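You operate a simulated robot arm through the tools that you are given. There is no shell and no other tool.

You run a simulated robot arm. Do the job below in one go: nothing can be reset, and whatever is moved stays where it is left.

TASK
Lid on the sugar bowl, jam and honey on the brown tray, then slide the tray onto the red runner. Set down upright: jam jar, honey jar.
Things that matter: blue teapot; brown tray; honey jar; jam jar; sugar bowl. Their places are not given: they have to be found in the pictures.

Only the result counts: the job must be done as asked and must still hold three seconds after the hand-in. Knocking over, shifting, dropping, spilling or breaking anything else fails it. Lids that push on must go on centred and level and be pressed home; caps that screw on are set level and turned clockwise until they are tight.

THE ROBOT
A 7-joint arm with a two-finger parallel gripper, fixed in place. Base frame: the origin is at the foot of the arm, x ahead of it, y to its left, z up; the work surface is at about z = 0. Units: cm, degrees, N and s.
With the tool pointing down near the work surface it reaches from about 26 to 68 cm from the base axis. Its first joint turns from -166.0 to 166.0 degrees. Payload 2.5 kg.
Tool frame: the origin (TCP) lies between the finger pads and is the grasp point; the fingertips stand 3 cm ahead of it; z points along the fingers, y is the line along which they close. Largest opening 9.4 cm; finger width 2.8, thickness 1; the body of the gripper, 5 by 9.6 cm, starts 5.5 cm behind the TCP.
Orientation is that of the tool frame in the base frame, as a unit quaternion [x, y, z, w]. With the fingers straight down and closing along the base's y, the tool's x points along the base's -x, its y along +y and its z along -z.

THE INTERFACE
- The arm moves only by the tool step_arm. Its argument "motion" is a list of rows, each a list of 3 entries, a list of its own where there are three numbers: the opening in per cent of the stroke, from 0 (shut) to 100 (fully open), then the shift along the tool's x, y, z in units of 25 mm (1.0 is 25 mm), then the turn, a rotation vector about the tool's x, y, z in units of 5 degrees (1.0 is 5 degrees). In form: [[fingers, [dx, dy, dz], [rx, ry, rz]], ...]. A call has 1 to 20 rows; each row shifts and turns the commanded pose from where the row before left it, along the tool's axes as they then stand. A call with a number of a shift or a turn outside -1 to 1 is refused whole. Each row takes 0.2 s and may step no farther than 5 cm and 8.6 degrees from the row before; otherwise, or with a gripper value out of range, the whole call is refused. Where a pose cannot be reached the arm comes as near as it can. A force on the tool above 40 N (or 10 N above the force at the start of the call, whichever is more), or a blocked arm, ends the call early, and 0.2 s more pass. Each finger travels about 7.2 cm/s and halts on what it meets, pressing with about 30 N; the grip force reading is that of the motor and also rises with nothing between the fingers. The clock runs only during rows and for 0.2 s after the last one: add rows that do not move to give the fingers time. It gives the time, the measured TCP pose, the force on the tool (base axes), the opening and the grip force at its end, in the units of the frame above (readings bear some noise), with the torque about the TCP (base axes, N m) and any sound that the robot's microphone picked up.
- Cameras (640 x 400 px; columns grow to the right, rows downward): "scene" is fixed at [4.93, -49.89, 72.02]; the picture's right is [0.83, -0.55, 0.00], its down [-0.42, -0.64, -0.64] and it looks along [0.36, 0.54, -0.76] (base axes); focal length 342 px, centre (320, 200). "wrist" rides on the gripper at [7.6, 1.4, -10.2] in the tool frame; the picture's right is [-0.18, 0.98, 0.00], its down [-0.75, -0.14, -0.64] and it looks along [-0.63, -0.12, 0.77] (tool axes); focal length 243 px, centre (320, 200).
- camera(camera): a new picture of that camera. It takes no simulated time.
- probe_pixels(camera, pixels): there is no depth. For up to 12 entries [column, row, z] of the newest picture of that camera ("zoom" is the newest enlarged one), the place [x, y] in the base frame at which the ray of that pixel passes the height z, good to about 0.3 cm. It takes no simulated time.
- close_up(camera, box): a new picture of the part [left, top, right, bottom] of that camera's present view, enlarged. It takes no simulated time.
- finish_job(): hands the job in; it is judged then, once.

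Unless the task says otherwise, let go and move clear before handing in.

The tools are called after ">>>" as a command line: name --argument value ..., lists and objects as JSON in quotes. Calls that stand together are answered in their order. step_arm: Moves the arm, as the interface text tells. Its arguments: {"type":"object","properties":{"motion":{"type":"array"}},"required":["motion"]} The other tools are called the same way: camera (camera) takes a picture; probe_pixels (camera, pixels) gives the place at which the rays of pixels pass given heights; close_up (camera, box) takes an enlarged picture of a part of a camera's view; finish_job () hands the job in.

At the start:

```text
clock: 0.0
position: [34.96, -15.48, 28.44]
ee_rot: [0.001, 1.0, 0.0, 0.001]
ft_force: [-1.3, -0.2, 0.8]
moment: [0.01, 0.0, -0.03]
width: 9.4
grip_force: 0.1
```

scene: 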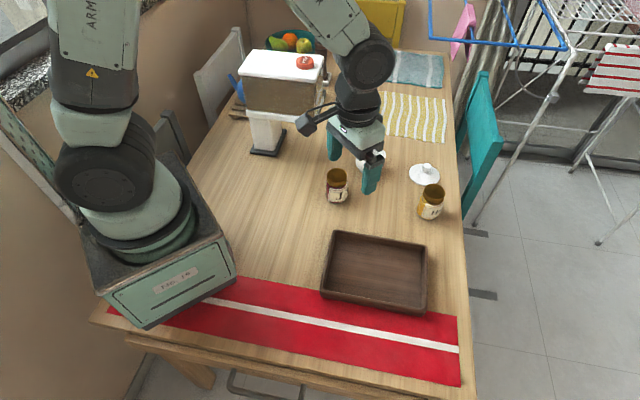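
wrist: 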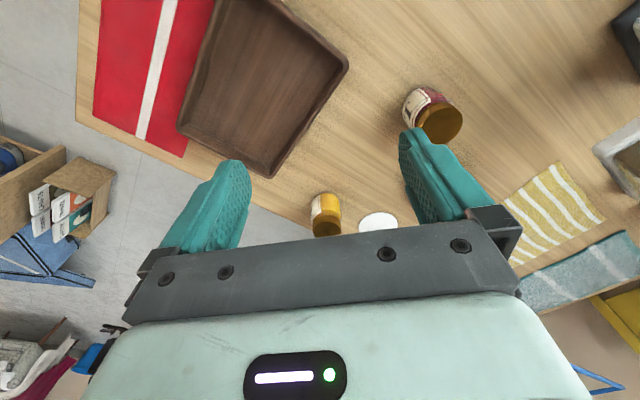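

The scene picture shows two jars at about (337,186) and (430,202), a white lid at (424,173), the tray at (375,270) and the bowl partly hidden behind the gripper near (370,158). I'll take enlarged views to identify them.

>>> close_up --camera "scene" --box '[300, 120, 480, 232]'

>>> close_up --camera "scene" --box '[200, 20, 460, 182]'

>>> close_up --camera "scene" --box '[100, 210, 480, 400]'

```text
3.56 times, centred on (390, 176) of scene
```

zoom: 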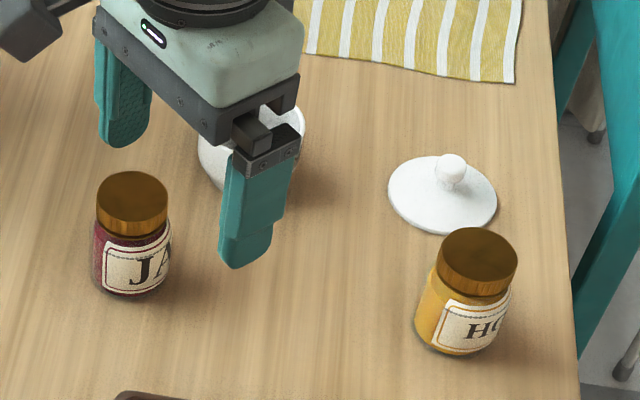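

```text
2.46 times, centred on (330, 101) of scene
```

zoom: 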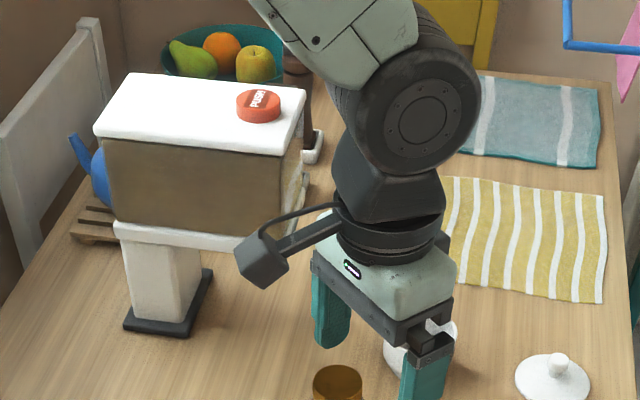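

```text
1.68 times, centred on (290, 305) of scene
```

zoom: 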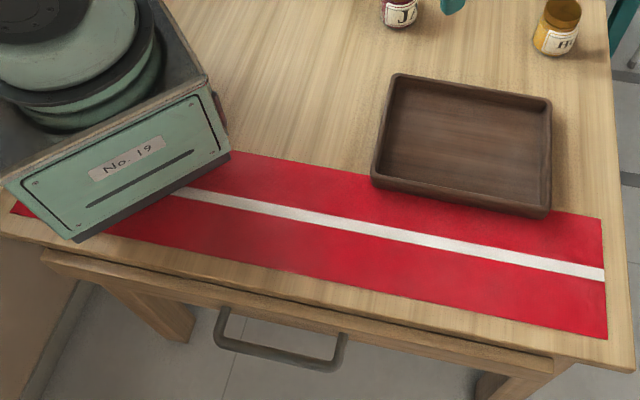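

JAM is at (337,186) and HONEY at (430,202). The lid lies knob-up at (424,173), and the bowl is behind the right finger. I'll probe the jars, lid, tray corners and runner edges.

>>> camera --camera "scene"

>>> probe_pixels --camera "scene" --pixels '[[337, 200, 0], [337, 175, 8], [429, 217, 0], [435, 191, 8], [424, 175, 1], [427, 168, 3], [335, 231, 4], [427, 243, 4], [427, 312, 4], [321, 294, 4], [372, 165, 5], [372, 180, 0]]'

>>> probe_pixels --camera "scene" --pixels '[[459, 318, 0], [460, 384, 0], [236, 277, 0], [208, 340, 0], [108, 312, 0], [320, 296, 0], [427, 314, 0], [459, 351, 0], [209, 298, 0], [469, 300, 0]]'

```text
taken
```

scene: 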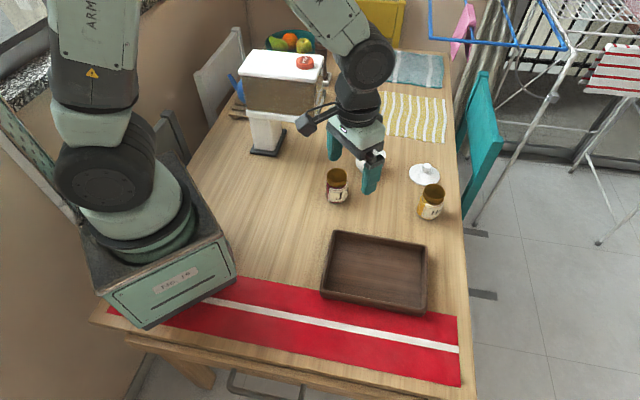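

```text
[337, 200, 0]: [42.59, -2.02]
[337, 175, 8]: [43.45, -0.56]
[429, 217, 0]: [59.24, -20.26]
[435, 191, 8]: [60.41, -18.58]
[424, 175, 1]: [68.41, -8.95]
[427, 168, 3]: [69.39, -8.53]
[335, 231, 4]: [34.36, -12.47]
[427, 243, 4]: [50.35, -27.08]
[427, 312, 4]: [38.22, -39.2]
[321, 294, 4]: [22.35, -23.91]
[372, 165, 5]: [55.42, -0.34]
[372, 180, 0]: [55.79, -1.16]
```

```text
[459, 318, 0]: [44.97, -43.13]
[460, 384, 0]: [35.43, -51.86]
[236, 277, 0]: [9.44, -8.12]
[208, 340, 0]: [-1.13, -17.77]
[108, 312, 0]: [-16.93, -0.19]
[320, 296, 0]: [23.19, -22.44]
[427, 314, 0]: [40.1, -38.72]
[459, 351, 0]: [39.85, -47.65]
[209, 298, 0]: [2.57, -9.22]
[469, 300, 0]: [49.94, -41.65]
```

The lid is near (68.4,-9), close to the edge of reach, and the tray is turned about 45° with its near edge along the runner. I'll draw the arm back and up so the scene camera can see the bowl.

>>> step_arm --motion '[[100, [0.7, 0.8, -0.8], [0, 0, 0]], [100, [0.7, 0.8, -0.8], [0, 0, 0]], [100, [0.7, 0.8, -0.8], [0, 0, 0]], [100, [0.7, 0.8, -0.8], [0, 0, 0]], [100, [0, 0, 0], [0, 0, 0]]]'

```text
clock: 1.2
position: [28.01, -7.61, 36.75]
ee_rot: [0.0, 1.0, 0.0, -0.001]
ft_force: [-0.3, 0.6, 0.4]
moment: [-0.01, 0.0, 0.03]
width: 9.39
grip_force: 0.1
```

The arm is now at (28,-7.6,36.8). I'll take new pictures with the bowl uncovered.

>>> camera --camera "scene"

>>> close_up --camera "scene" --box '[310, 130, 470, 230]'

>>> camera --camera "wrist"

```text
taken
```

scene: 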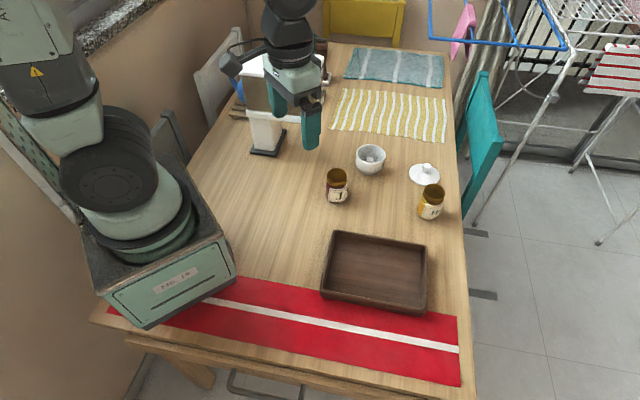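

```text
4.00 times, centred on (390, 180) of scene
```

zoom: 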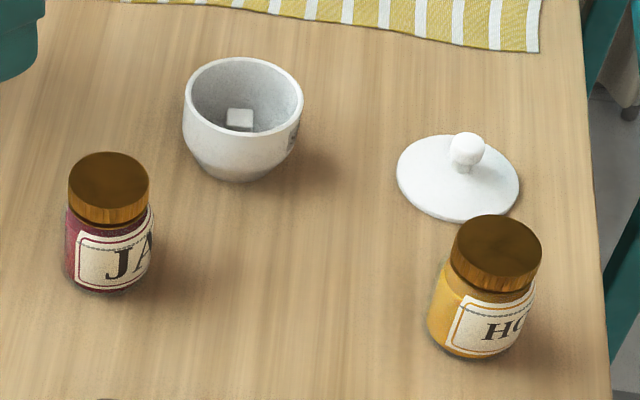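

```text
taken
```

wrist: 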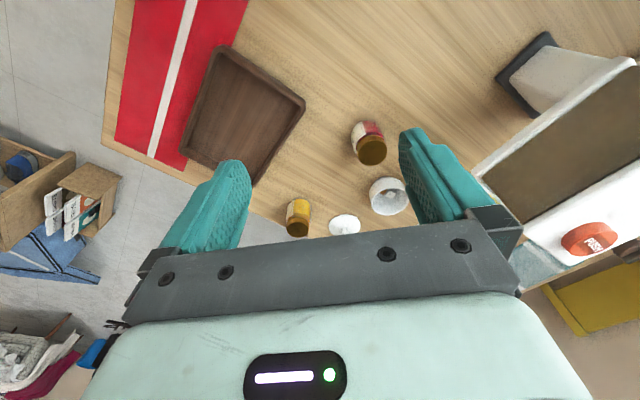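

The bowl is open, at zoom (243,110), with a sugar cube inside, and the lid's knob is at zoom (468,148). I'll probe the outlines on the zoom.

>>> close_up --camera "scene" --box '[310, 130, 470, 230]'

>>> probe_pixels --camera "zoom" --pixels '[[183, 100, 5], [303, 98, 5], [243, 57, 5], [243, 137, 5], [238, 180, 0], [238, 172, 0], [397, 172, 0.5], [519, 187, 0.5], [455, 135, 0.5], [462, 222, 0.5], [467, 150, 3], [467, 150, 2]]'

>>> probe_pixels --camera "zoom" --pixels '[[67, 250, 0], [152, 245, 0], [107, 292, 0], [108, 152, 8], [109, 210, 8], [68, 183, 8], [149, 183, 8], [471, 357, 0], [497, 215, 8], [492, 276, 8], [453, 248, 8], [541, 248, 8]]'

```text
4.00 times, centred on (390, 180) of scene
```

zoom: 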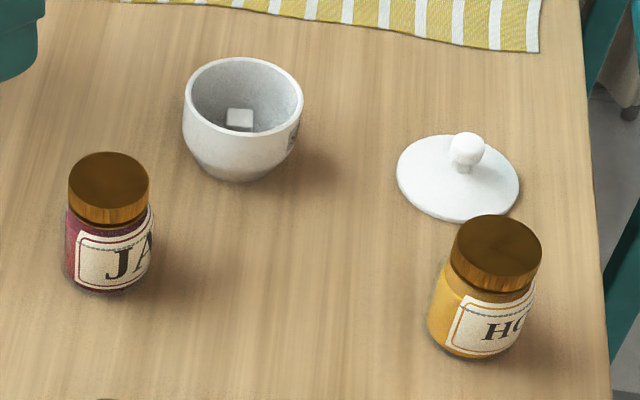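

```text
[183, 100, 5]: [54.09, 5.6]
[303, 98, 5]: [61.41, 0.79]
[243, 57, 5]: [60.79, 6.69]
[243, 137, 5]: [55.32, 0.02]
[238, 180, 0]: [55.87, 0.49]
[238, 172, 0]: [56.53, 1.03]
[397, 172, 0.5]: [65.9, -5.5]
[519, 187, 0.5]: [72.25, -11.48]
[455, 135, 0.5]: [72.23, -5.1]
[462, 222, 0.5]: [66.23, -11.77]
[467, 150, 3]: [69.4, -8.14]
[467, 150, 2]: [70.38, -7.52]
```

```text
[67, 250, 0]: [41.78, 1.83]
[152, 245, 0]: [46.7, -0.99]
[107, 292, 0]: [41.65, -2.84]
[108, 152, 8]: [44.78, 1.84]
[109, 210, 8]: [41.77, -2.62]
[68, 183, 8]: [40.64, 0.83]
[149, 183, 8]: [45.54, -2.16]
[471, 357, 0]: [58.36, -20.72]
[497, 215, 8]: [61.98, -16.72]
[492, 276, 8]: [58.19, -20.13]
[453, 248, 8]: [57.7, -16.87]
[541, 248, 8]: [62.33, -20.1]
```

The bowl is near (57.9,3.3), the lid near (69.1,-8.4), jam near (43.3,-0.5) and honey near (60,-18.4). Next I'll zoom in on the tray and runner edges.

>>> close_up --camera "scene" --box '[300, 220, 480, 332]'

>>> close_up --camera "scene" --box '[200, 250, 480, 400]'

```text
3.56 times, centred on (390, 276) of scene
```

zoom: 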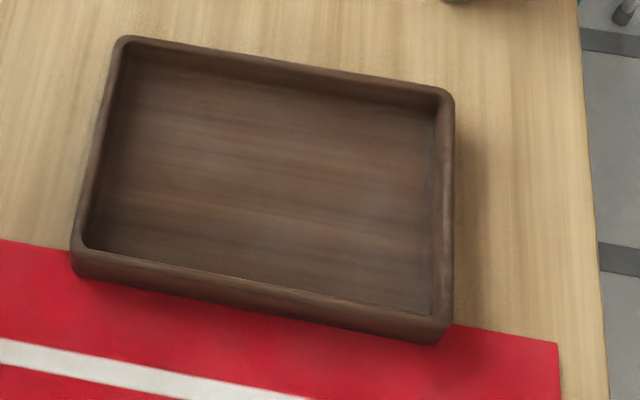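

```text
2.29 times, centred on (340, 325) of scene
```

zoom: 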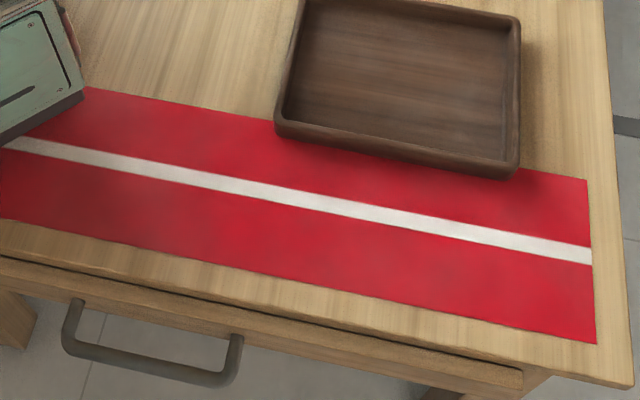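

The runner fills the foreground, and its outer edge sits close to the table edge (zoom (596,343) against (635,385)). I'll probe the runner and table edges on this zoom.

>>> probe_pixels --camera "zoom" --pixels '[[88, 87, 0], [587, 179, 0], [596, 343, 0], [200, 260, 0], [0, 218, 0], [0, 254, 0], [300, 314, 0], [634, 387, 0], [604, 0, 0], [591, 255, 0], [200, 108, 0], [550, 173, 0]]'

>>> close_up --camera "scene" --box '[300, 220, 480, 332]'

>>> probe_pixels --camera "zoom" --pixels '[[115, 38, 3], [453, 90, 3], [452, 322, 3], [70, 250, 3], [76, 276, 0], [436, 345, 0], [250, 311, 0], [250, 284, 3], [128, 46, 3], [437, 98, 3], [432, 308, 3], [88, 247, 3]]'

```text
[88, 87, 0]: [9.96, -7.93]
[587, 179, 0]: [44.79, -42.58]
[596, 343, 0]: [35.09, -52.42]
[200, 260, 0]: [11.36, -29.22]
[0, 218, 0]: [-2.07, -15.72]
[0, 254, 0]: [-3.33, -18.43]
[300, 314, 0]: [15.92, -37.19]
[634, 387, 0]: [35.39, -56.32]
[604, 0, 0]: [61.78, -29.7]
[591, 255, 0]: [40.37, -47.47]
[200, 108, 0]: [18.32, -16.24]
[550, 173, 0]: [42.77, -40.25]
```

```text
3.56 times, centred on (390, 276) of scene
```

zoom: 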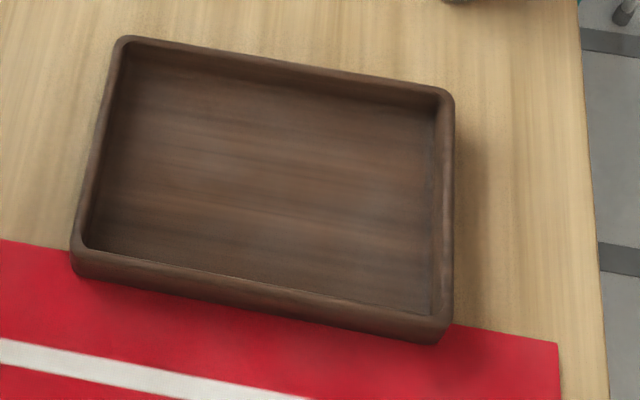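

```text
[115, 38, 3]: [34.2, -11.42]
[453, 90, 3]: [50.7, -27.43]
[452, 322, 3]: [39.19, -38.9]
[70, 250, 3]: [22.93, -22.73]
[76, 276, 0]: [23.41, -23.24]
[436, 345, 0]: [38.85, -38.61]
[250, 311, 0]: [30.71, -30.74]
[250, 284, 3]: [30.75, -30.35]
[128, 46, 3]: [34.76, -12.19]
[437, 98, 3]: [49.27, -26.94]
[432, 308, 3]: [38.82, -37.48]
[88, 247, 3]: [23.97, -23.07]
```

In runner axes (a along the runner, b towards the table front), the runner spans b from -1.5 to 12.5. The tray spans b from -16.3 to 0 and is about 23 x 16 x 3 cm, and the table edge is at about b=15. Now I'll move above the bowl and lid area so the wrist camera can triangulate heights.

>>> step_arm --motion '[[100, [-0.9, 0.087, 0.45], [0, 0, 0]], [100, [-0.9, 0.087, 0.45], [0, 0, 0]], [100, [-0.9, 0.087, 0.45], [0, 0, 0]], [100, [-0.9, 0.087, 0.45], [0, 0, 0]], [100, [-0.9, 0.087, 0.45], [0, 0, 0]], [100, [-0.9, 0.087, 0.45], [0, 0, 0]], [100, [-0.9, 0.087, 0.45], [0, 0, 0]], [100, [-0.9, 0.087, 0.45], [0, 0, 0]], [100, [-0.9, 0.087, 0.45], [0, 0, 0]], [100, [-0.9, 0.087, 0.45], [0, 0, 0]], [100, [0, 0, 0], [0, 0, 0]]]'

>>> camera --camera "wrist"

```text
clock: 3.6
position: [50.31, -5.11, 25.02]
ee_rot: [0.0, 1.0, 0.001, 0.0]
ft_force: [0.2, 0.3, 0.2]
moment: [-0.04, 0.01, 0.01]
width: 9.4
grip_force: 0.1
```

```text
taken
```

wrist: 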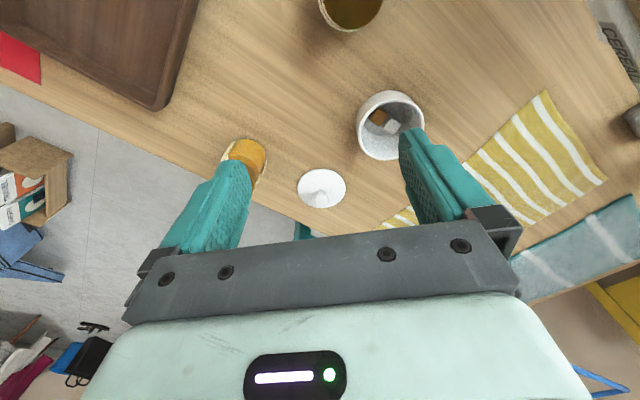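

The wrist view shows the bowl at (390,125) with sugar cubes in it and the lid at (322,188). I'll zoom in and probe both, to triangulate against the scene camera.

>>> close_up --camera "wrist" --box '[280, 80, 440, 220]'

>>> probe_pixels --camera "wrist" --pixels '[[356, 122, 5], [424, 122, 5], [391, 90, 5], [298, 188, 0.5], [347, 187, 0.5], [322, 168, 0.5], [322, 208, 0.5], [322, 190, 3]]'

```text
2.86 times, centred on (360, 150) of wrist
```

zoom: 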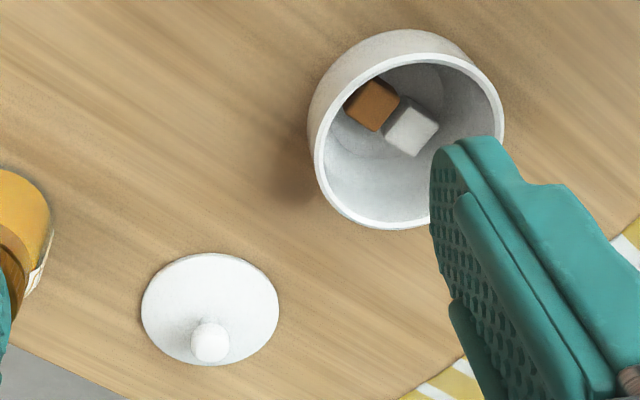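

```text
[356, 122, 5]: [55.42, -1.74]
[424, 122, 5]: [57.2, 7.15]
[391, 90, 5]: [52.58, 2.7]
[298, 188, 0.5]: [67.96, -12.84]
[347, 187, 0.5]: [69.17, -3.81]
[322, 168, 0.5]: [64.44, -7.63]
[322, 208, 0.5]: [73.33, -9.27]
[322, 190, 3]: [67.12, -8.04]
```

The bowl rim ellipse and the lid are clear in this zoom, with the knob at zoom (209,343). I'll probe the rim extremes and knob at several heights.

>>> probe_pixels --camera "zoom" --pixels '[[314, 155, 5], [503, 115, 5], [420, 52, 5], [390, 229, 5], [314, 155, 6], [503, 115, 6], [420, 52, 6], [390, 229, 6], [209, 343, 2], [209, 343, 3], [209, 343, 4], [397, 31, 0]]'

>>> probe_pixels --camera "zoom" --pixels '[[141, 312, 0.5], [279, 303, 0.5], [205, 253, 0.5], [210, 366, 0.5], [141, 312, 1], [279, 303, 1], [205, 253, 1], [210, 366, 1]]'

```text
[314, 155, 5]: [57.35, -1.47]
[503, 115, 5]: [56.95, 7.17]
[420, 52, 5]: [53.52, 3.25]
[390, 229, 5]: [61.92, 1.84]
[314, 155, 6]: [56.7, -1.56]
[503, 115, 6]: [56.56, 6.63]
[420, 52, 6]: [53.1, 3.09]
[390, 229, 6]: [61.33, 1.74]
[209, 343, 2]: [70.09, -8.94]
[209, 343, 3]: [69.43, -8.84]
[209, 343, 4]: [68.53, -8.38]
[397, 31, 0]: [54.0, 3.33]
```

```text
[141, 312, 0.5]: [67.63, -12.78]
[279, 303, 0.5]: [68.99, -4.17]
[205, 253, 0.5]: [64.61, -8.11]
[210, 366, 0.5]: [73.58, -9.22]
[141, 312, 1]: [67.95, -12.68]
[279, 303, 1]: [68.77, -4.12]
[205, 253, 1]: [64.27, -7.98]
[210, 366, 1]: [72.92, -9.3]
```

Triangulation puts the bowl rim at about z=6, centred near (57.1,2.5). The lid centre is near (68.6,-8.6), with its knob at about z=3.6. Because the lid is at the edge of reach, I'll tilt the tool 15° outward and come to 5 cm above the knob.

>>> step_arm --motion '[[60, [0, 0, 0], [0, -1, 0]], [60, [0, 0, 0], [0, -1, 0]], [60, [0, 0, 0], [0, -1, 0]], [60, [-0.671, -0.175, 0.931], [0, 0, 0]], [60, [-0.671, -0.175, 0.931], [0, 0, 0]], [60, [-0.671, -0.175, 0.931], [0, 0, 0]], [60, [-0.671, -0.175, 0.931], [0, 0, 0]], [60, [-0.671, -0.175, 0.931], [0, 0, 0]], [60, [-0.671, -0.175, 0.931], [0, 0, 0]], [60, [-0.671, -0.175, 0.931], [0, 0, 0]], [60, [-0.671, -0.175, 0.931], [0, 0, 0]], [60, [0, 0, 0], [0, 0, 0]]]'

>>> camera --camera "wrist"

>>> close_up --camera "scene" --box '[330, 100, 490, 200]'

```text
clock: 6.2
position: [68.31, -8.67, 10.65]
ee_rot: [0.0, 0.991, 0.0, 0.131]
ft_force: [-1.1, -0.3, -0.9]
moment: [0.04, 0.03, 0.0]
width: 5.64
grip_force: 0.1
```

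```text
taken
```

wrist: 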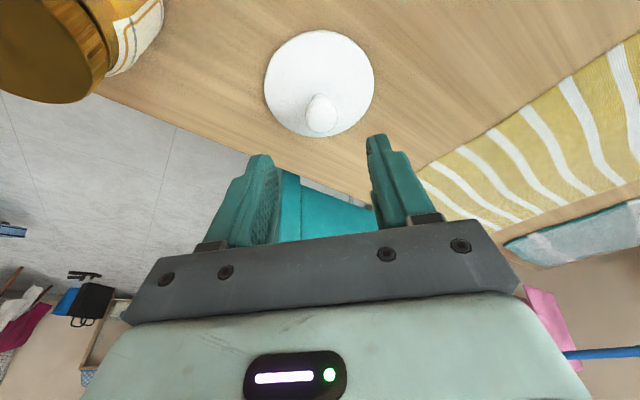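

```text
4.00 times, centred on (410, 150) of scene
```

zoom: 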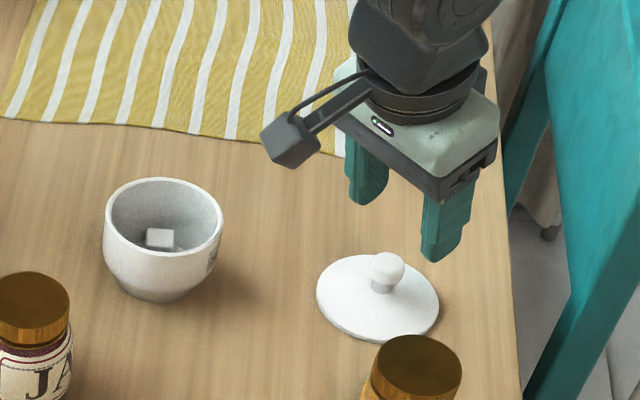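

The wrist view shows the knob at (321,113), within a few pixels of where I predicted. I'll probe it more closely from both cameras.

>>> close_up --camera "wrist" --box '[250, 20, 390, 150]'

>>> probe_pixels --camera "wrist" --pixels '[[321, 113, 3], [321, 113, 3.5], [321, 113, 4], [264, 85, 1], [375, 82, 1], [320, 30, 1]]'

>>> close_up --camera "scene" --box '[390, 150, 470, 200]'

```text
3.08 times, centred on (320, 85) of wrist
```

zoom: 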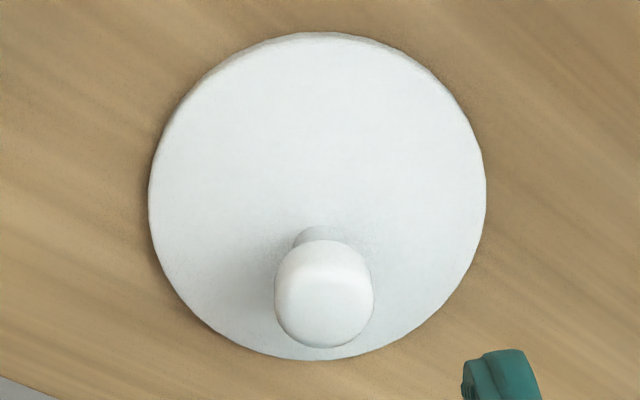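

```text
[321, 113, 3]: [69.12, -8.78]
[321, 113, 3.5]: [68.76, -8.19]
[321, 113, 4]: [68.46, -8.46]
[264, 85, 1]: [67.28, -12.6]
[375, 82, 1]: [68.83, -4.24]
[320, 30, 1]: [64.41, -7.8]
```

```text
8.00 times, centred on (430, 175) of scene
```

zoom: 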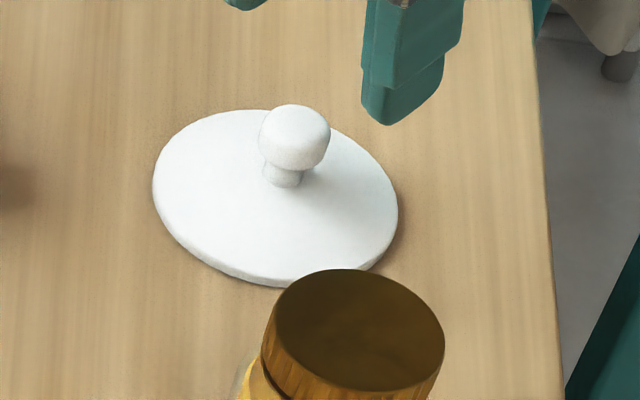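

The knob is centred near (68.7,-8.5,3.5) and is about 2.3 cm wide. I'll descend so the fingertips straddle it, keeping the tips clear of the disc.

>>> step_arm --motion '[[60, [0.148, 0.015, 0.514], [0, 0, 0]], [60, [0.148, 0.015, 0.514], [0, 0, 0]], [60, [0.148, 0.015, 0.514], [0, 0, 0]], [60, [0.148, 0.015, 0.514], [0, 0, 0]], [60, [0, 0, 0], [0, 0, 0]]]'

>>> camera --camera "wrist"

>>> close_up --camera "scene" --box '[390, 140, 470, 190]'

```text
clock: 7.4
position: [68.04, -8.69, 5.39]
ee_rot: [0.001, 0.991, 0.0, 0.131]
ft_force: [0.7, 0.6, 0.5]
moment: [-0.01, 0.01, -0.01]
width: 5.66
grip_force: 0.1
```

```text
taken
```

wrist: 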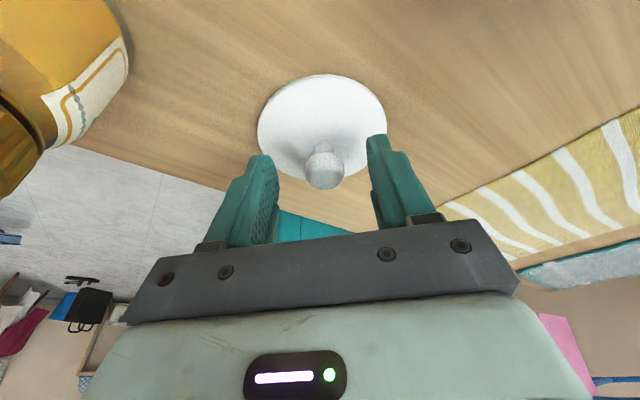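

```text
8.00 times, centred on (430, 165) of scene
```

zoom: 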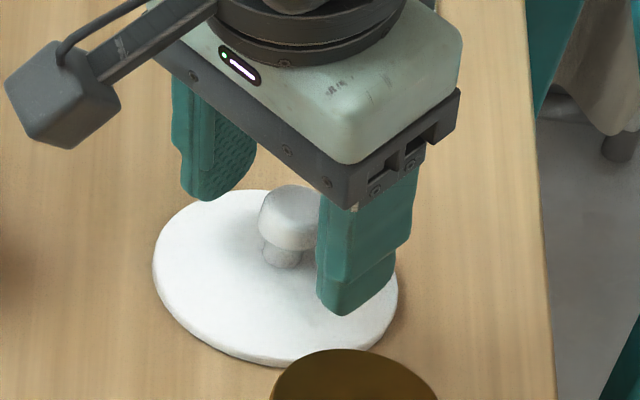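

The knob sits between the fingertips at wrist (323,168), right on the finger axis. Closing on it now.

>>> step_arm --motion '[[30, [0, 0, 0], [0, 0, 0]], [0, [0, 0, 0], [0, 0, 0]], [0, [0, 0, 0], [0, 0, 0]], [0, [0, 0, 0], [0, 0, 0]], [0, [0, 0, 0], [0, 0, 0]]]'

>>> camera --camera "wrist"

```text
clock: 8.6
position: [68.04, -8.71, 5.46]
ee_rot: [0.0, 0.991, 0.0, 0.131]
ft_force: [-1.0, -0.9, 0.6]
moment: [-0.01, 0.01, 0.03]
width: 2.01
grip_force: 29.9
```

```text
taken
```

wrist: 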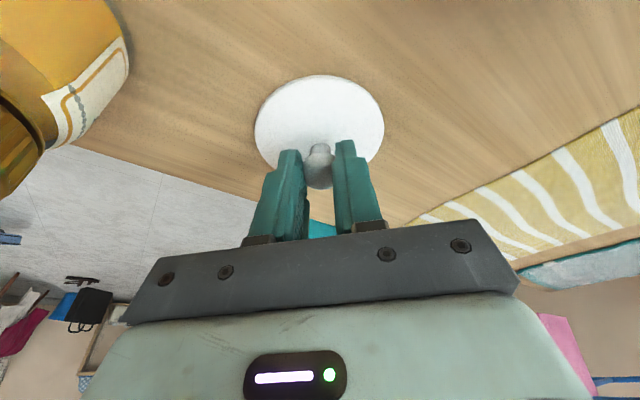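

The gripper holds the knob (width 2.01, grip 29.9 N). I'll lift straight up 9 cm and check that the lid hangs level.

>>> step_arm --motion '[[0, [-0.1, 0, -0.37], [0, 0, 0]], [0, [-0.2, 0, -0.746], [0, 0, 0]], [0, [-0.2, 0, -0.746], [0, 0, 0]], [0, [-0.2, 0, -0.746], [0, 0, 0]], [0, [-0.2, 0, -0.746], [0, 0, 0]], [0, [0, 0, 0], [0, 0, 0]]]'

>>> camera --camera "wrist"

>>> close_up --camera "scene" --box '[370, 100, 490, 175]'

```text
clock: 10.0
position: [68.32, -8.71, 14.17]
ee_rot: [0.0, 0.991, -0.001, 0.131]
ft_force: [0.8, -0.1, -0.4]
moment: [0.0, 0.03, 0.01]
width: 2.0
grip_force: 29.6
```

```text
taken
```

wrist: 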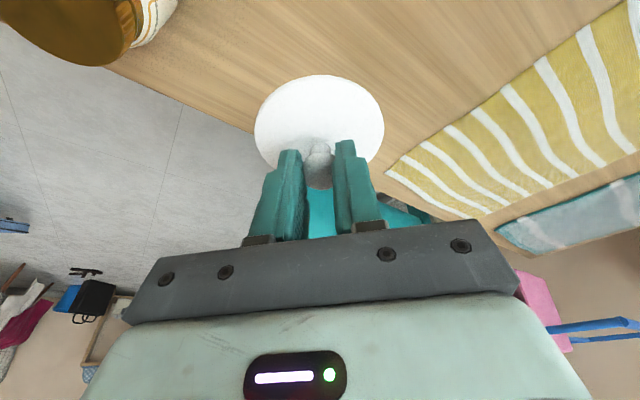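

```text
5.33 times, centred on (430, 138) of scene
```

zoom: 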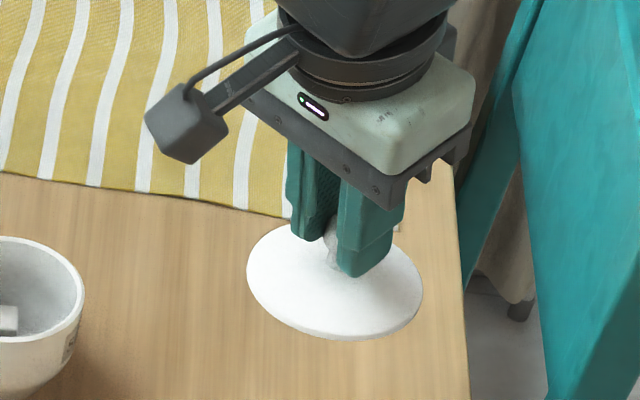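

The lid hangs level and has not slipped. I'll carry it across to above the bowl, aiming for TCP (56.5,2.55,15).

>>> step_arm --motion '[[0, [0.28, 0.281, -0.1], [0, 0, 0]], [0, [0.56, 0.563, -0.19], [0, 0, 0]], [0, [0.56, 0.563, -0.19], [0, 0, 0]], [0, [0.56, 0.563, -0.19], [0, 0, 0]], [0, [0.56, 0.563, -0.19], [0, 0, 0]], [0, [0.56, 0.563, -0.19], [0, 0, 0]], [0, [0.56, 0.563, -0.19], [0, 0, 0]], [0, [0.56, 0.563, -0.19], [0, 0, 0]], [0, [0.284, 0.282, -0.1], [0, 0, 0]], [0, [0, 0, 0], [0, 0, 0]]]'

>>> camera --camera "wrist"

>>> close_up --camera "scene" --box '[320, 110, 440, 185]'

```text
clock: 12.2
position: [56.2, 2.75, 14.92]
ee_rot: [-0.001, 0.991, 0.0, 0.131]
ft_force: [0.6, 0.1, -0.1]
moment: [0.0, 0.0, 0.03]
width: 1.99
grip_force: 30.2
```

```text
taken
```

wrist: 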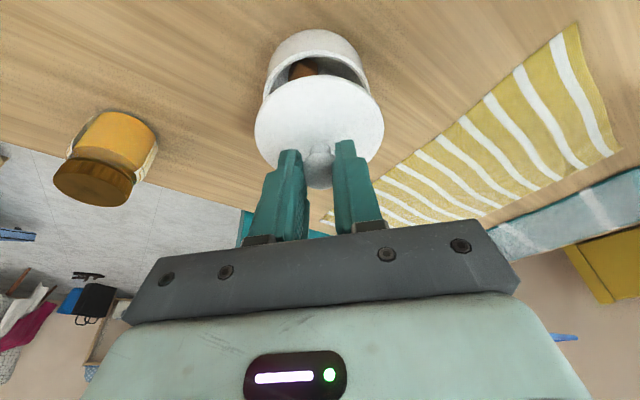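

```text
5.33 times, centred on (380, 148) of scene
```

zoom: 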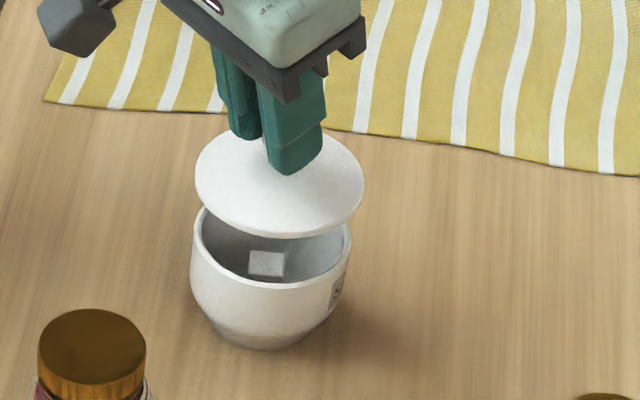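

The lid is above the bowl, and the lid ellipse (zoom 195–364) looks slightly right of the rim ellipse (191–351). I'll zoom in further and probe both edges at their own heights.

>>> close_up --camera "scene" --box '[346, 125, 396, 180]'

>>> close_up --camera "wrist" --box '[240, 20, 400, 120]'

```text
7.27 times, centred on (371, 152) of scene
```

zoom: 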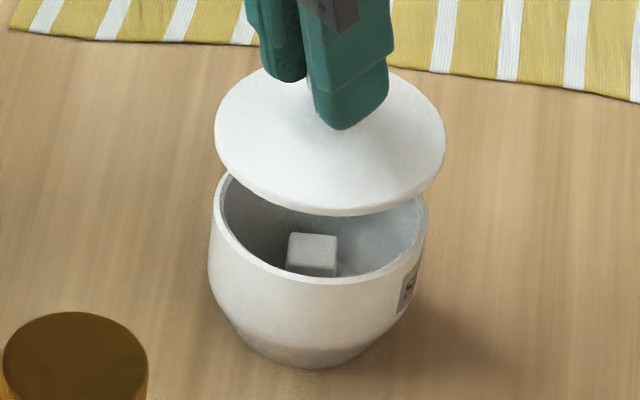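

```text
4.00 times, centred on (320, 70) of wrist
```

zoom: 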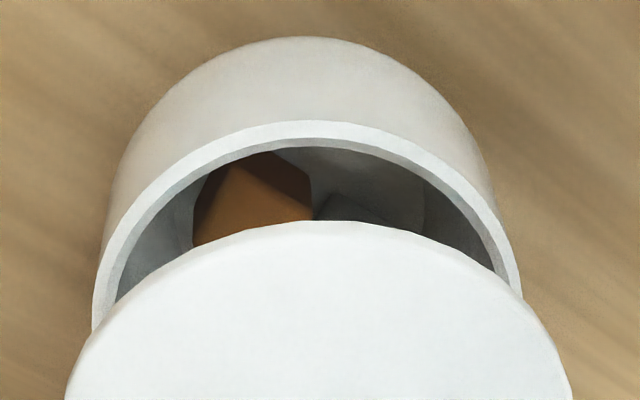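

In the left-right direction of the scene view the two centres agree within a pixel. I'll probe the outlines for the front-back direction.

>>> close_up --camera "scene" --box '[346, 125, 396, 180]'

>>> probe_pixels --camera "zoom" --pixels '[[320, 285, 6], [320, 285, 6.5], [210, 212, 6], [427, 212, 6], [335, 216, 9.5], [335, 209, 10], [215, 142, 9.8], [446, 150, 9.8], [320, 367, 0], [300, 365, 0], [340, 366, 0]]'

```text
7.27 times, centred on (371, 152) of scene
```

zoom: 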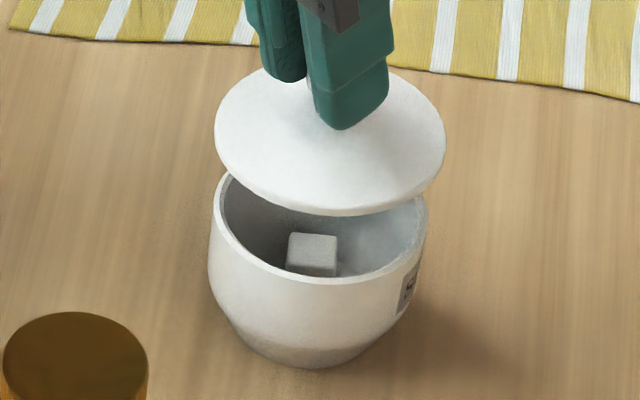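

```text
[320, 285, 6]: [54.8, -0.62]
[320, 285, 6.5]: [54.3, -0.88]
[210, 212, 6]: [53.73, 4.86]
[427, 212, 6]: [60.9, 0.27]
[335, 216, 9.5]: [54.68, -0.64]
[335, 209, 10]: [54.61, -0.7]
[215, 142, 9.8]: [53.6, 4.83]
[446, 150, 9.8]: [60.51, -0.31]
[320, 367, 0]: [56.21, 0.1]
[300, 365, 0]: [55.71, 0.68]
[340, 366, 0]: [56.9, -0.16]
```

The scene rays put the rim centre near (57.2,2.7) and the lid centre near (57.05,2.6). I'll check the front-back direction with the wrist view.

>>> close_up --camera "wrist" --box '[240, 20, 400, 120]'

>>> probe_pixels --camera "zoom" --pixels '[[318, 121, 6], [318, 121, 6.5], [318, 121, 5.5], [95, 300, 6], [522, 290, 6], [318, 220, 10], [318, 220, 9.5], [318, 121, 6], [318, 220, 10]]'

>>> close_up --camera "wrist" --box '[240, 60, 400, 200]'

```text
4.00 times, centred on (320, 70) of wrist
```

zoom: 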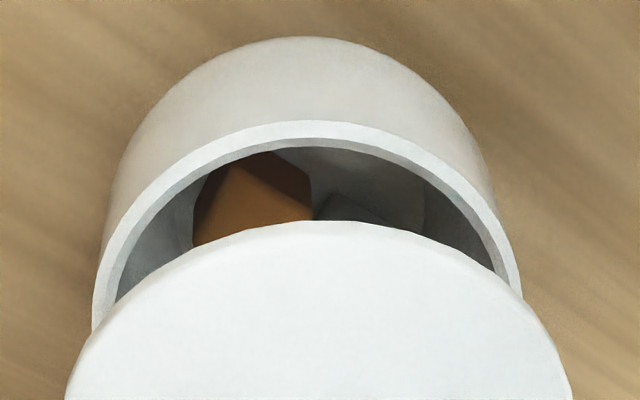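

```text
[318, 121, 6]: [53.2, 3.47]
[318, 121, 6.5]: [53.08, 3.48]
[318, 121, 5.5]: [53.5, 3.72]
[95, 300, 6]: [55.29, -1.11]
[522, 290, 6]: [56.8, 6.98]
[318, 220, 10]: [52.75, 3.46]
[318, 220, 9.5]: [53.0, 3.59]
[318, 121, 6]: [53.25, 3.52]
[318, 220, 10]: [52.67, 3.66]
```

```text
2.86 times, centred on (320, 130) of wrist
```

zoom: 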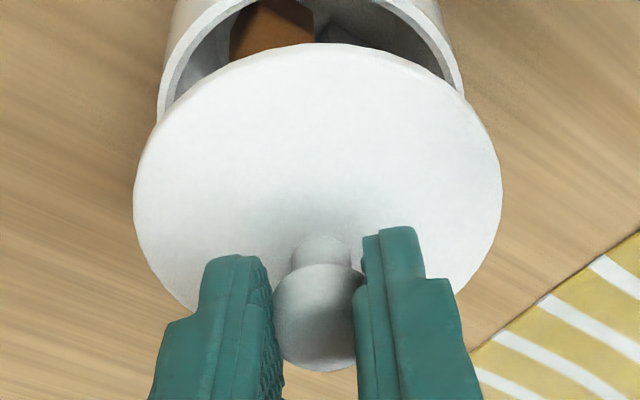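

Both views suggest the lid centre sits about 0.2–0.3 cm short of the rim centre in x, with y aligned. I'll shift +0.25 in x and lower 2.4 cm, then compare again at a smaller gap.

>>> step_arm --motion '[[0, [0.05, 0, 0.318], [0, 0, 0]], [0, [0.05, 0, 0.318], [0, 0, 0]], [0, [0.05, 0, 0.318], [0, 0, 0]], [0, [0, 0, 0], [0, 0, 0]]]'

>>> close_up --camera "wrist" --box '[240, 60, 400, 160]'

>>> close_up --camera "scene" --box '[346, 125, 396, 180]'

```text
clock: 13.2
position: [56.65, 2.7, 12.44]
ee_rot: [0.0, 0.991, 0.0, 0.131]
ft_force: [-0.1, 0.5, -0.6]
moment: [0.0, 0.0, 0.0]
width: 2.04
grip_force: 30.5
```

```text
4.00 times, centred on (320, 110) of wrist
```

zoom: 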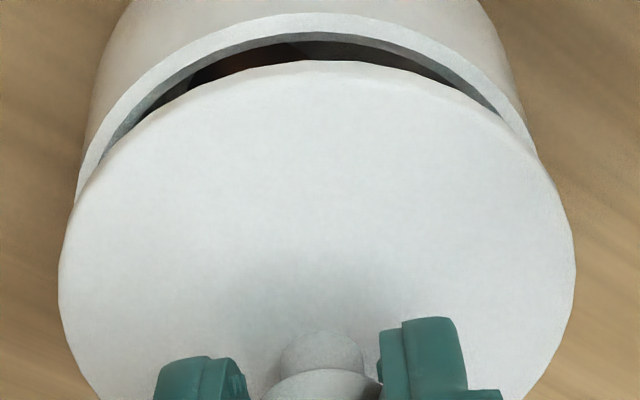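

```text
7.27 times, centred on (371, 152) of scene
```

zoom: 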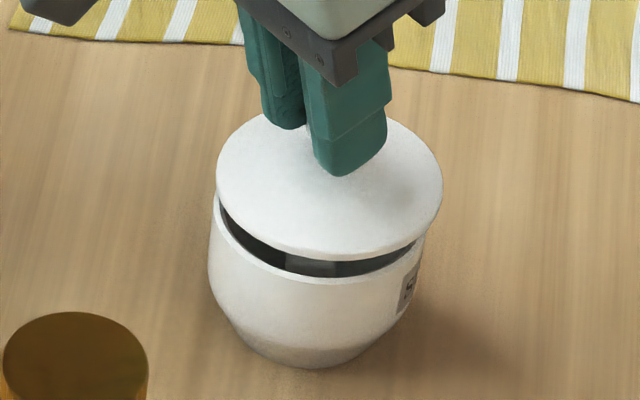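

At this smaller gap, the scene shows the lid centre (zoom 329.5) about 0.25 cm right of the rim centre after allowing for perspective. I'll probe both views again.

>>> probe_pixels --camera "zoom" --pixels '[[330, 260, 7.05], [320, 285, 6], [217, 190, 7.3], [442, 190, 7.3], [211, 212, 6], [427, 212, 6], [328, 112, 7.6], [330, 252, 7.6]]'

>>> close_up --camera "wrist" --box '[240, 60, 400, 160]'

>>> probe_pixels --camera "zoom" --pixels '[[316, 13, 6], [320, 60, 7.6], [58, 270, 7.6], [575, 265, 7.6], [88, 150, 6], [533, 150, 6], [316, 13, 6], [320, 60, 7.6]]'

```text
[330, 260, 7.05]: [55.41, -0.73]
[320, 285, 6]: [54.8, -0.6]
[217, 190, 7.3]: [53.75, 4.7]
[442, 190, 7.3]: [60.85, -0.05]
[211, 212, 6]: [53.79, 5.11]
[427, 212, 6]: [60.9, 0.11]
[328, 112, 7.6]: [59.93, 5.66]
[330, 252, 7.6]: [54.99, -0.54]
```

```text
4.00 times, centred on (320, 110) of wrist
```

zoom: 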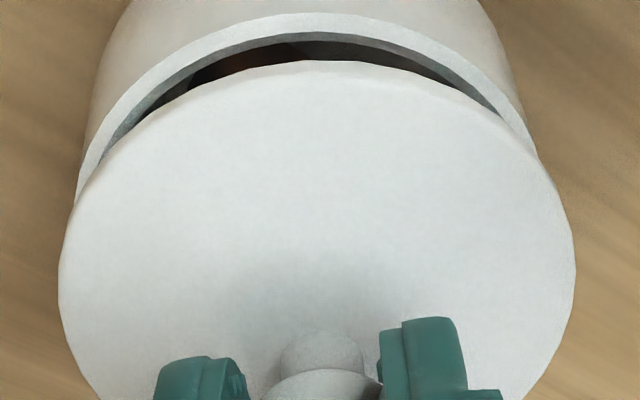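

```text
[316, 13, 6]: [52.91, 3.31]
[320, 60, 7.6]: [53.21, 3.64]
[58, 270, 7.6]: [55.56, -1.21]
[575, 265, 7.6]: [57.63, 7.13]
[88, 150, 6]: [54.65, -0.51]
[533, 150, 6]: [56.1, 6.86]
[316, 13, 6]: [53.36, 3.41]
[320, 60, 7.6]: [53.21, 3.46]
```

The estimates agree: rim centre near (57.25,2.68) and lid centre near (57.47,2.75). I'll shift (-0.2,-0.05), lower 0.6 cm and check again before contact.

>>> step_arm --motion '[[0, [0.07, -0.01, 0.105], [0, 0, 0]], [0, [0.07, -0.01, 0.105], [0, 0, 0]], [0, [0, 0, 0], [0, 0, 0]], [0, [0, 0, 0], [0, 0, 0]]]'

>>> close_up --camera "scene" --box '[346, 125, 396, 180]'

>>> close_up --camera "wrist" --box '[240, 60, 400, 160]'

```text
clock: 14.2
position: [56.52, 2.67, 11.9]
ee_rot: [0.0, 0.991, 0.0, 0.131]
ft_force: [-0.7, 0.0, -1.1]
moment: [0.02, 0.01, -0.01]
width: 1.99
grip_force: 30.3
```

```text
7.27 times, centred on (371, 152) of scene
```

zoom: 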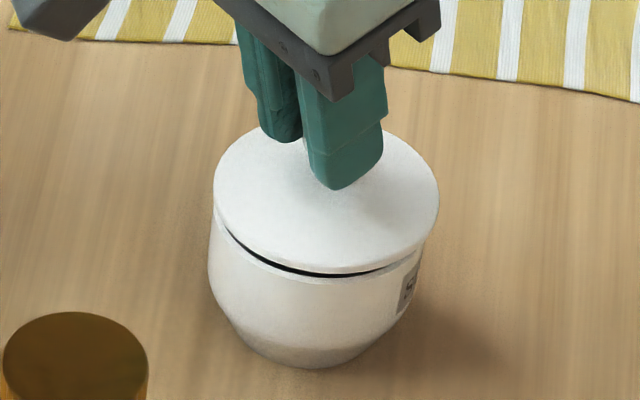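

```text
4.00 times, centred on (320, 110) of wrist
```

zoom: 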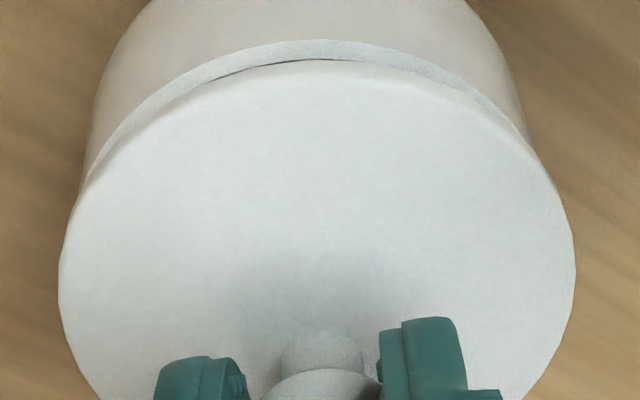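

The gap is now small: scene lid 213.5–439, rim about 211–427, suggesting the lid is still about 0.15 cm to the image right. Probe readings vary from call to call, so I'll average repeated ones from both views.

>>> probe_pixels --camera "zoom" --pixels '[[315, 40, 6], [315, 40, 6], [315, 40, 6], [315, 40, 6], [315, 40, 6], [315, 40, 6], [318, 60, 7.1], [318, 60, 7.1], [318, 60, 7.1], [318, 60, 7.1], [318, 60, 7.1], [318, 60, 7.1]]'

>>> close_up --camera "scene" --box '[352, 140, 384, 170]'

>>> close_up --camera "scene" --box '[376, 145, 396, 165]'

>>> close_up --camera "scene" --box '[346, 145, 366, 165]'

```text
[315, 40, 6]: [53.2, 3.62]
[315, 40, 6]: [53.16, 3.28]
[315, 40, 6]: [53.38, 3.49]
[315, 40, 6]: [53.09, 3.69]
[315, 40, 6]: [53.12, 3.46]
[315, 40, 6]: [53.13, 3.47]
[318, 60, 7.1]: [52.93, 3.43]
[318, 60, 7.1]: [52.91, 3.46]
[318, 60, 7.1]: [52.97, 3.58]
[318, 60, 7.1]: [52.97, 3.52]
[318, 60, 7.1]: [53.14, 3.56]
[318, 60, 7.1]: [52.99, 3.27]
```

```text
13.33 times, centred on (368, 155) of scene
```

zoom: 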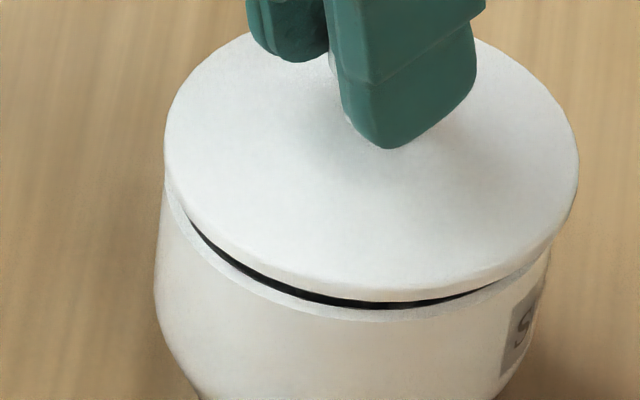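

```text
16.00 times, centred on (386, 155) of scene
```

zoom: 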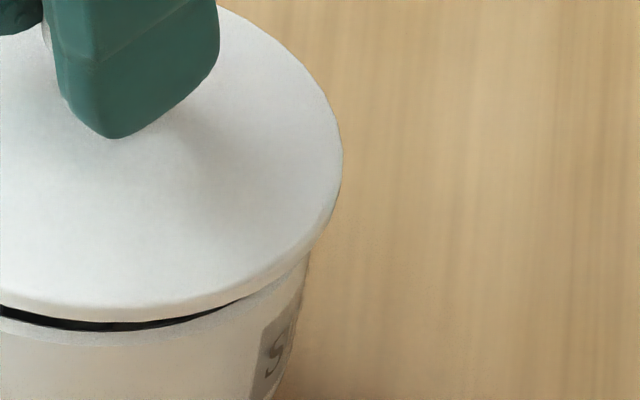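

```text
16.00 times, centred on (356, 155) of scene
```

zoom: 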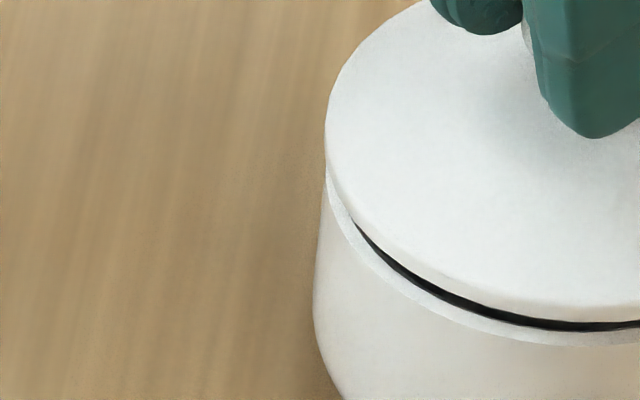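

In the scene zooms the lid overhangs the rim more on the right than on the left. I'll move it slightly towards the base (-0.12 in x), lower 0.3 cm and watch the force.

>>> step_arm --motion '[[0, [0.077, 0, 0.104], [0, 0, 0]], [0, [0, 0, 0], [0, 0, 0]], [0, [0, 0, 0], [0, 0, 0]]]'

>>> close_up --camera "scene" --box '[352, 140, 384, 170]'

>>> close_up --camera "wrist" --box '[240, 60, 400, 160]'

```text
clock: 15.0
position: [56.32, 2.79, 11.56]
ee_rot: [0.0, 0.991, 0.0, 0.131]
ft_force: [-0.8, 0.3, -0.1]
moment: [-0.04, 0.03, -0.01]
width: 2.0
grip_force: 30.2
```

```text
13.33 times, centred on (368, 155) of scene
```

zoom: 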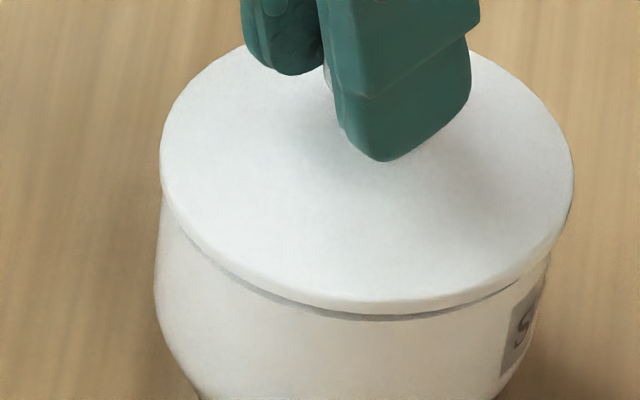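

```text
4.00 times, centred on (320, 110) of wrist
```

zoom: 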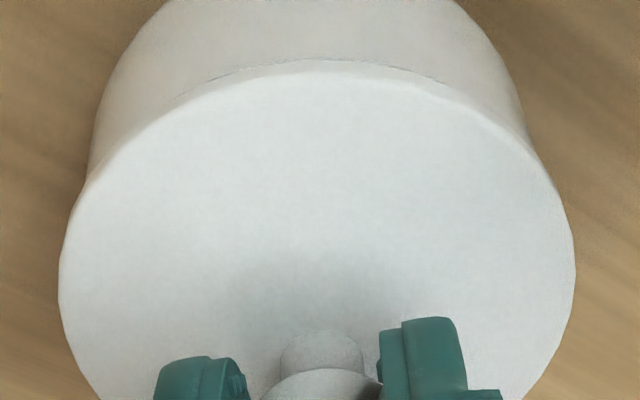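

The lid is just above the rim now, with a small remaining offset of roughly +0.1 cm away from the base. I'll shift (-0.08,-0.03) and lower in small steps until I feel contact.

>>> step_arm --motion '[[0, [0.051, -0.012, 0.069], [0, 0, 0]], [0, [0, 0, 0], [0, 0, 0]], [0, [0, 0, 0], [0, 0, 0]]]'

>>> close_up --camera "scene" --box '[352, 140, 384, 170]'

>>> close_up --camera "wrist" --box '[240, 60, 400, 160]'

```text
clock: 15.8
position: [56.34, 2.58, 11.38]
ee_rot: [0.0, 0.991, 0.001, 0.13]
ft_force: [0.2, -0.1, -0.1]
moment: [-0.02, 0.01, -0.05]
width: 2.04
grip_force: 29.9
```

```text
13.33 times, centred on (368, 155) of scene
```

zoom: 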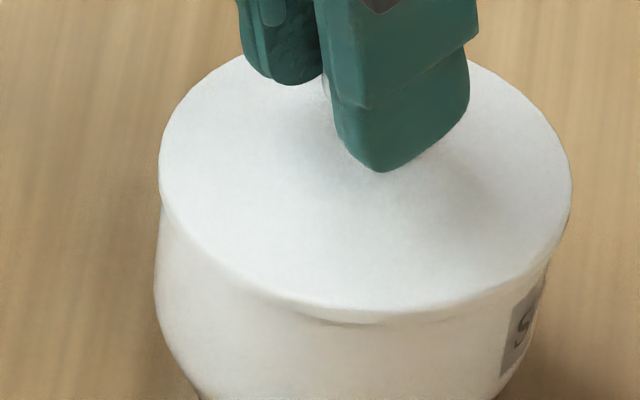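

```text
4.00 times, centred on (320, 110) of wrist
```

zoom: 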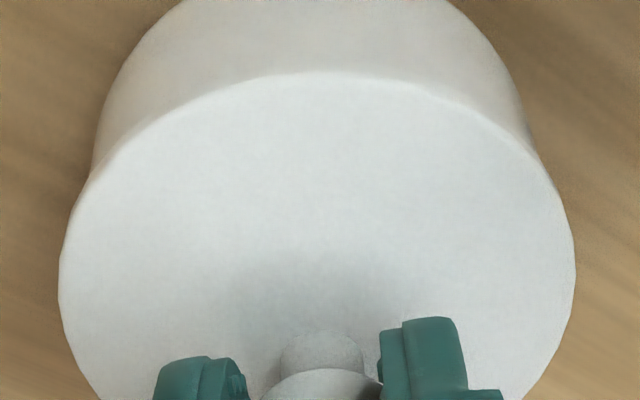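

There's no contact force yet. The right overhang in the scene view (571 vs 554) is still larger than the left (159 vs 160), so I'll shift another -0.12 in x and look again at the same height.

>>> step_arm --motion '[[0, [0.046, 0, -0.012], [0, 0, 0]], [0, [0, 0, 0], [0, 0, 0]], [0, [0, 0, 0], [0, 0, 0]]]'

>>> close_up --camera "scene" --box '[352, 140, 384, 170]'

>>> close_up --camera "wrist" --box '[240, 60, 400, 160]'

```text
clock: 16.6
position: [56.24, 2.73, 11.45]
ee_rot: [0.0, 0.992, -0.001, 0.13]
ft_force: [-1.1, 0.4, -0.3]
moment: [-0.01, 0.0, -0.02]
width: 2.0
grip_force: 29.5
```

```text
13.33 times, centred on (368, 155) of scene
```

zoom: 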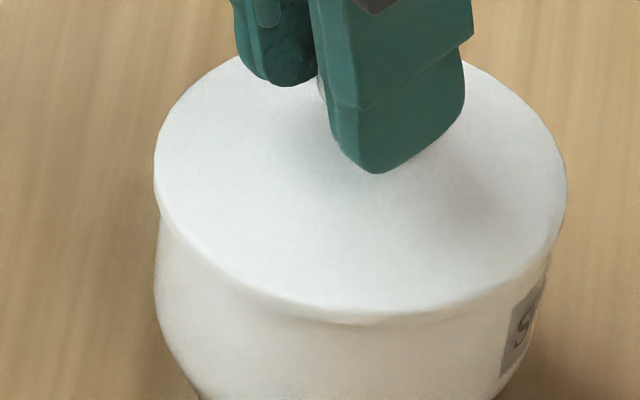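

```text
4.00 times, centred on (320, 110) of wrist
```

zoom: 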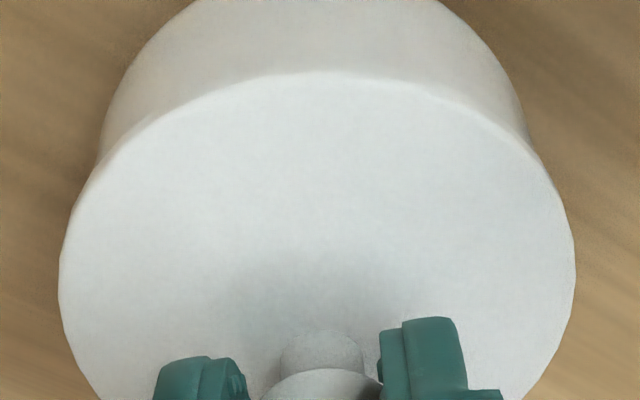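

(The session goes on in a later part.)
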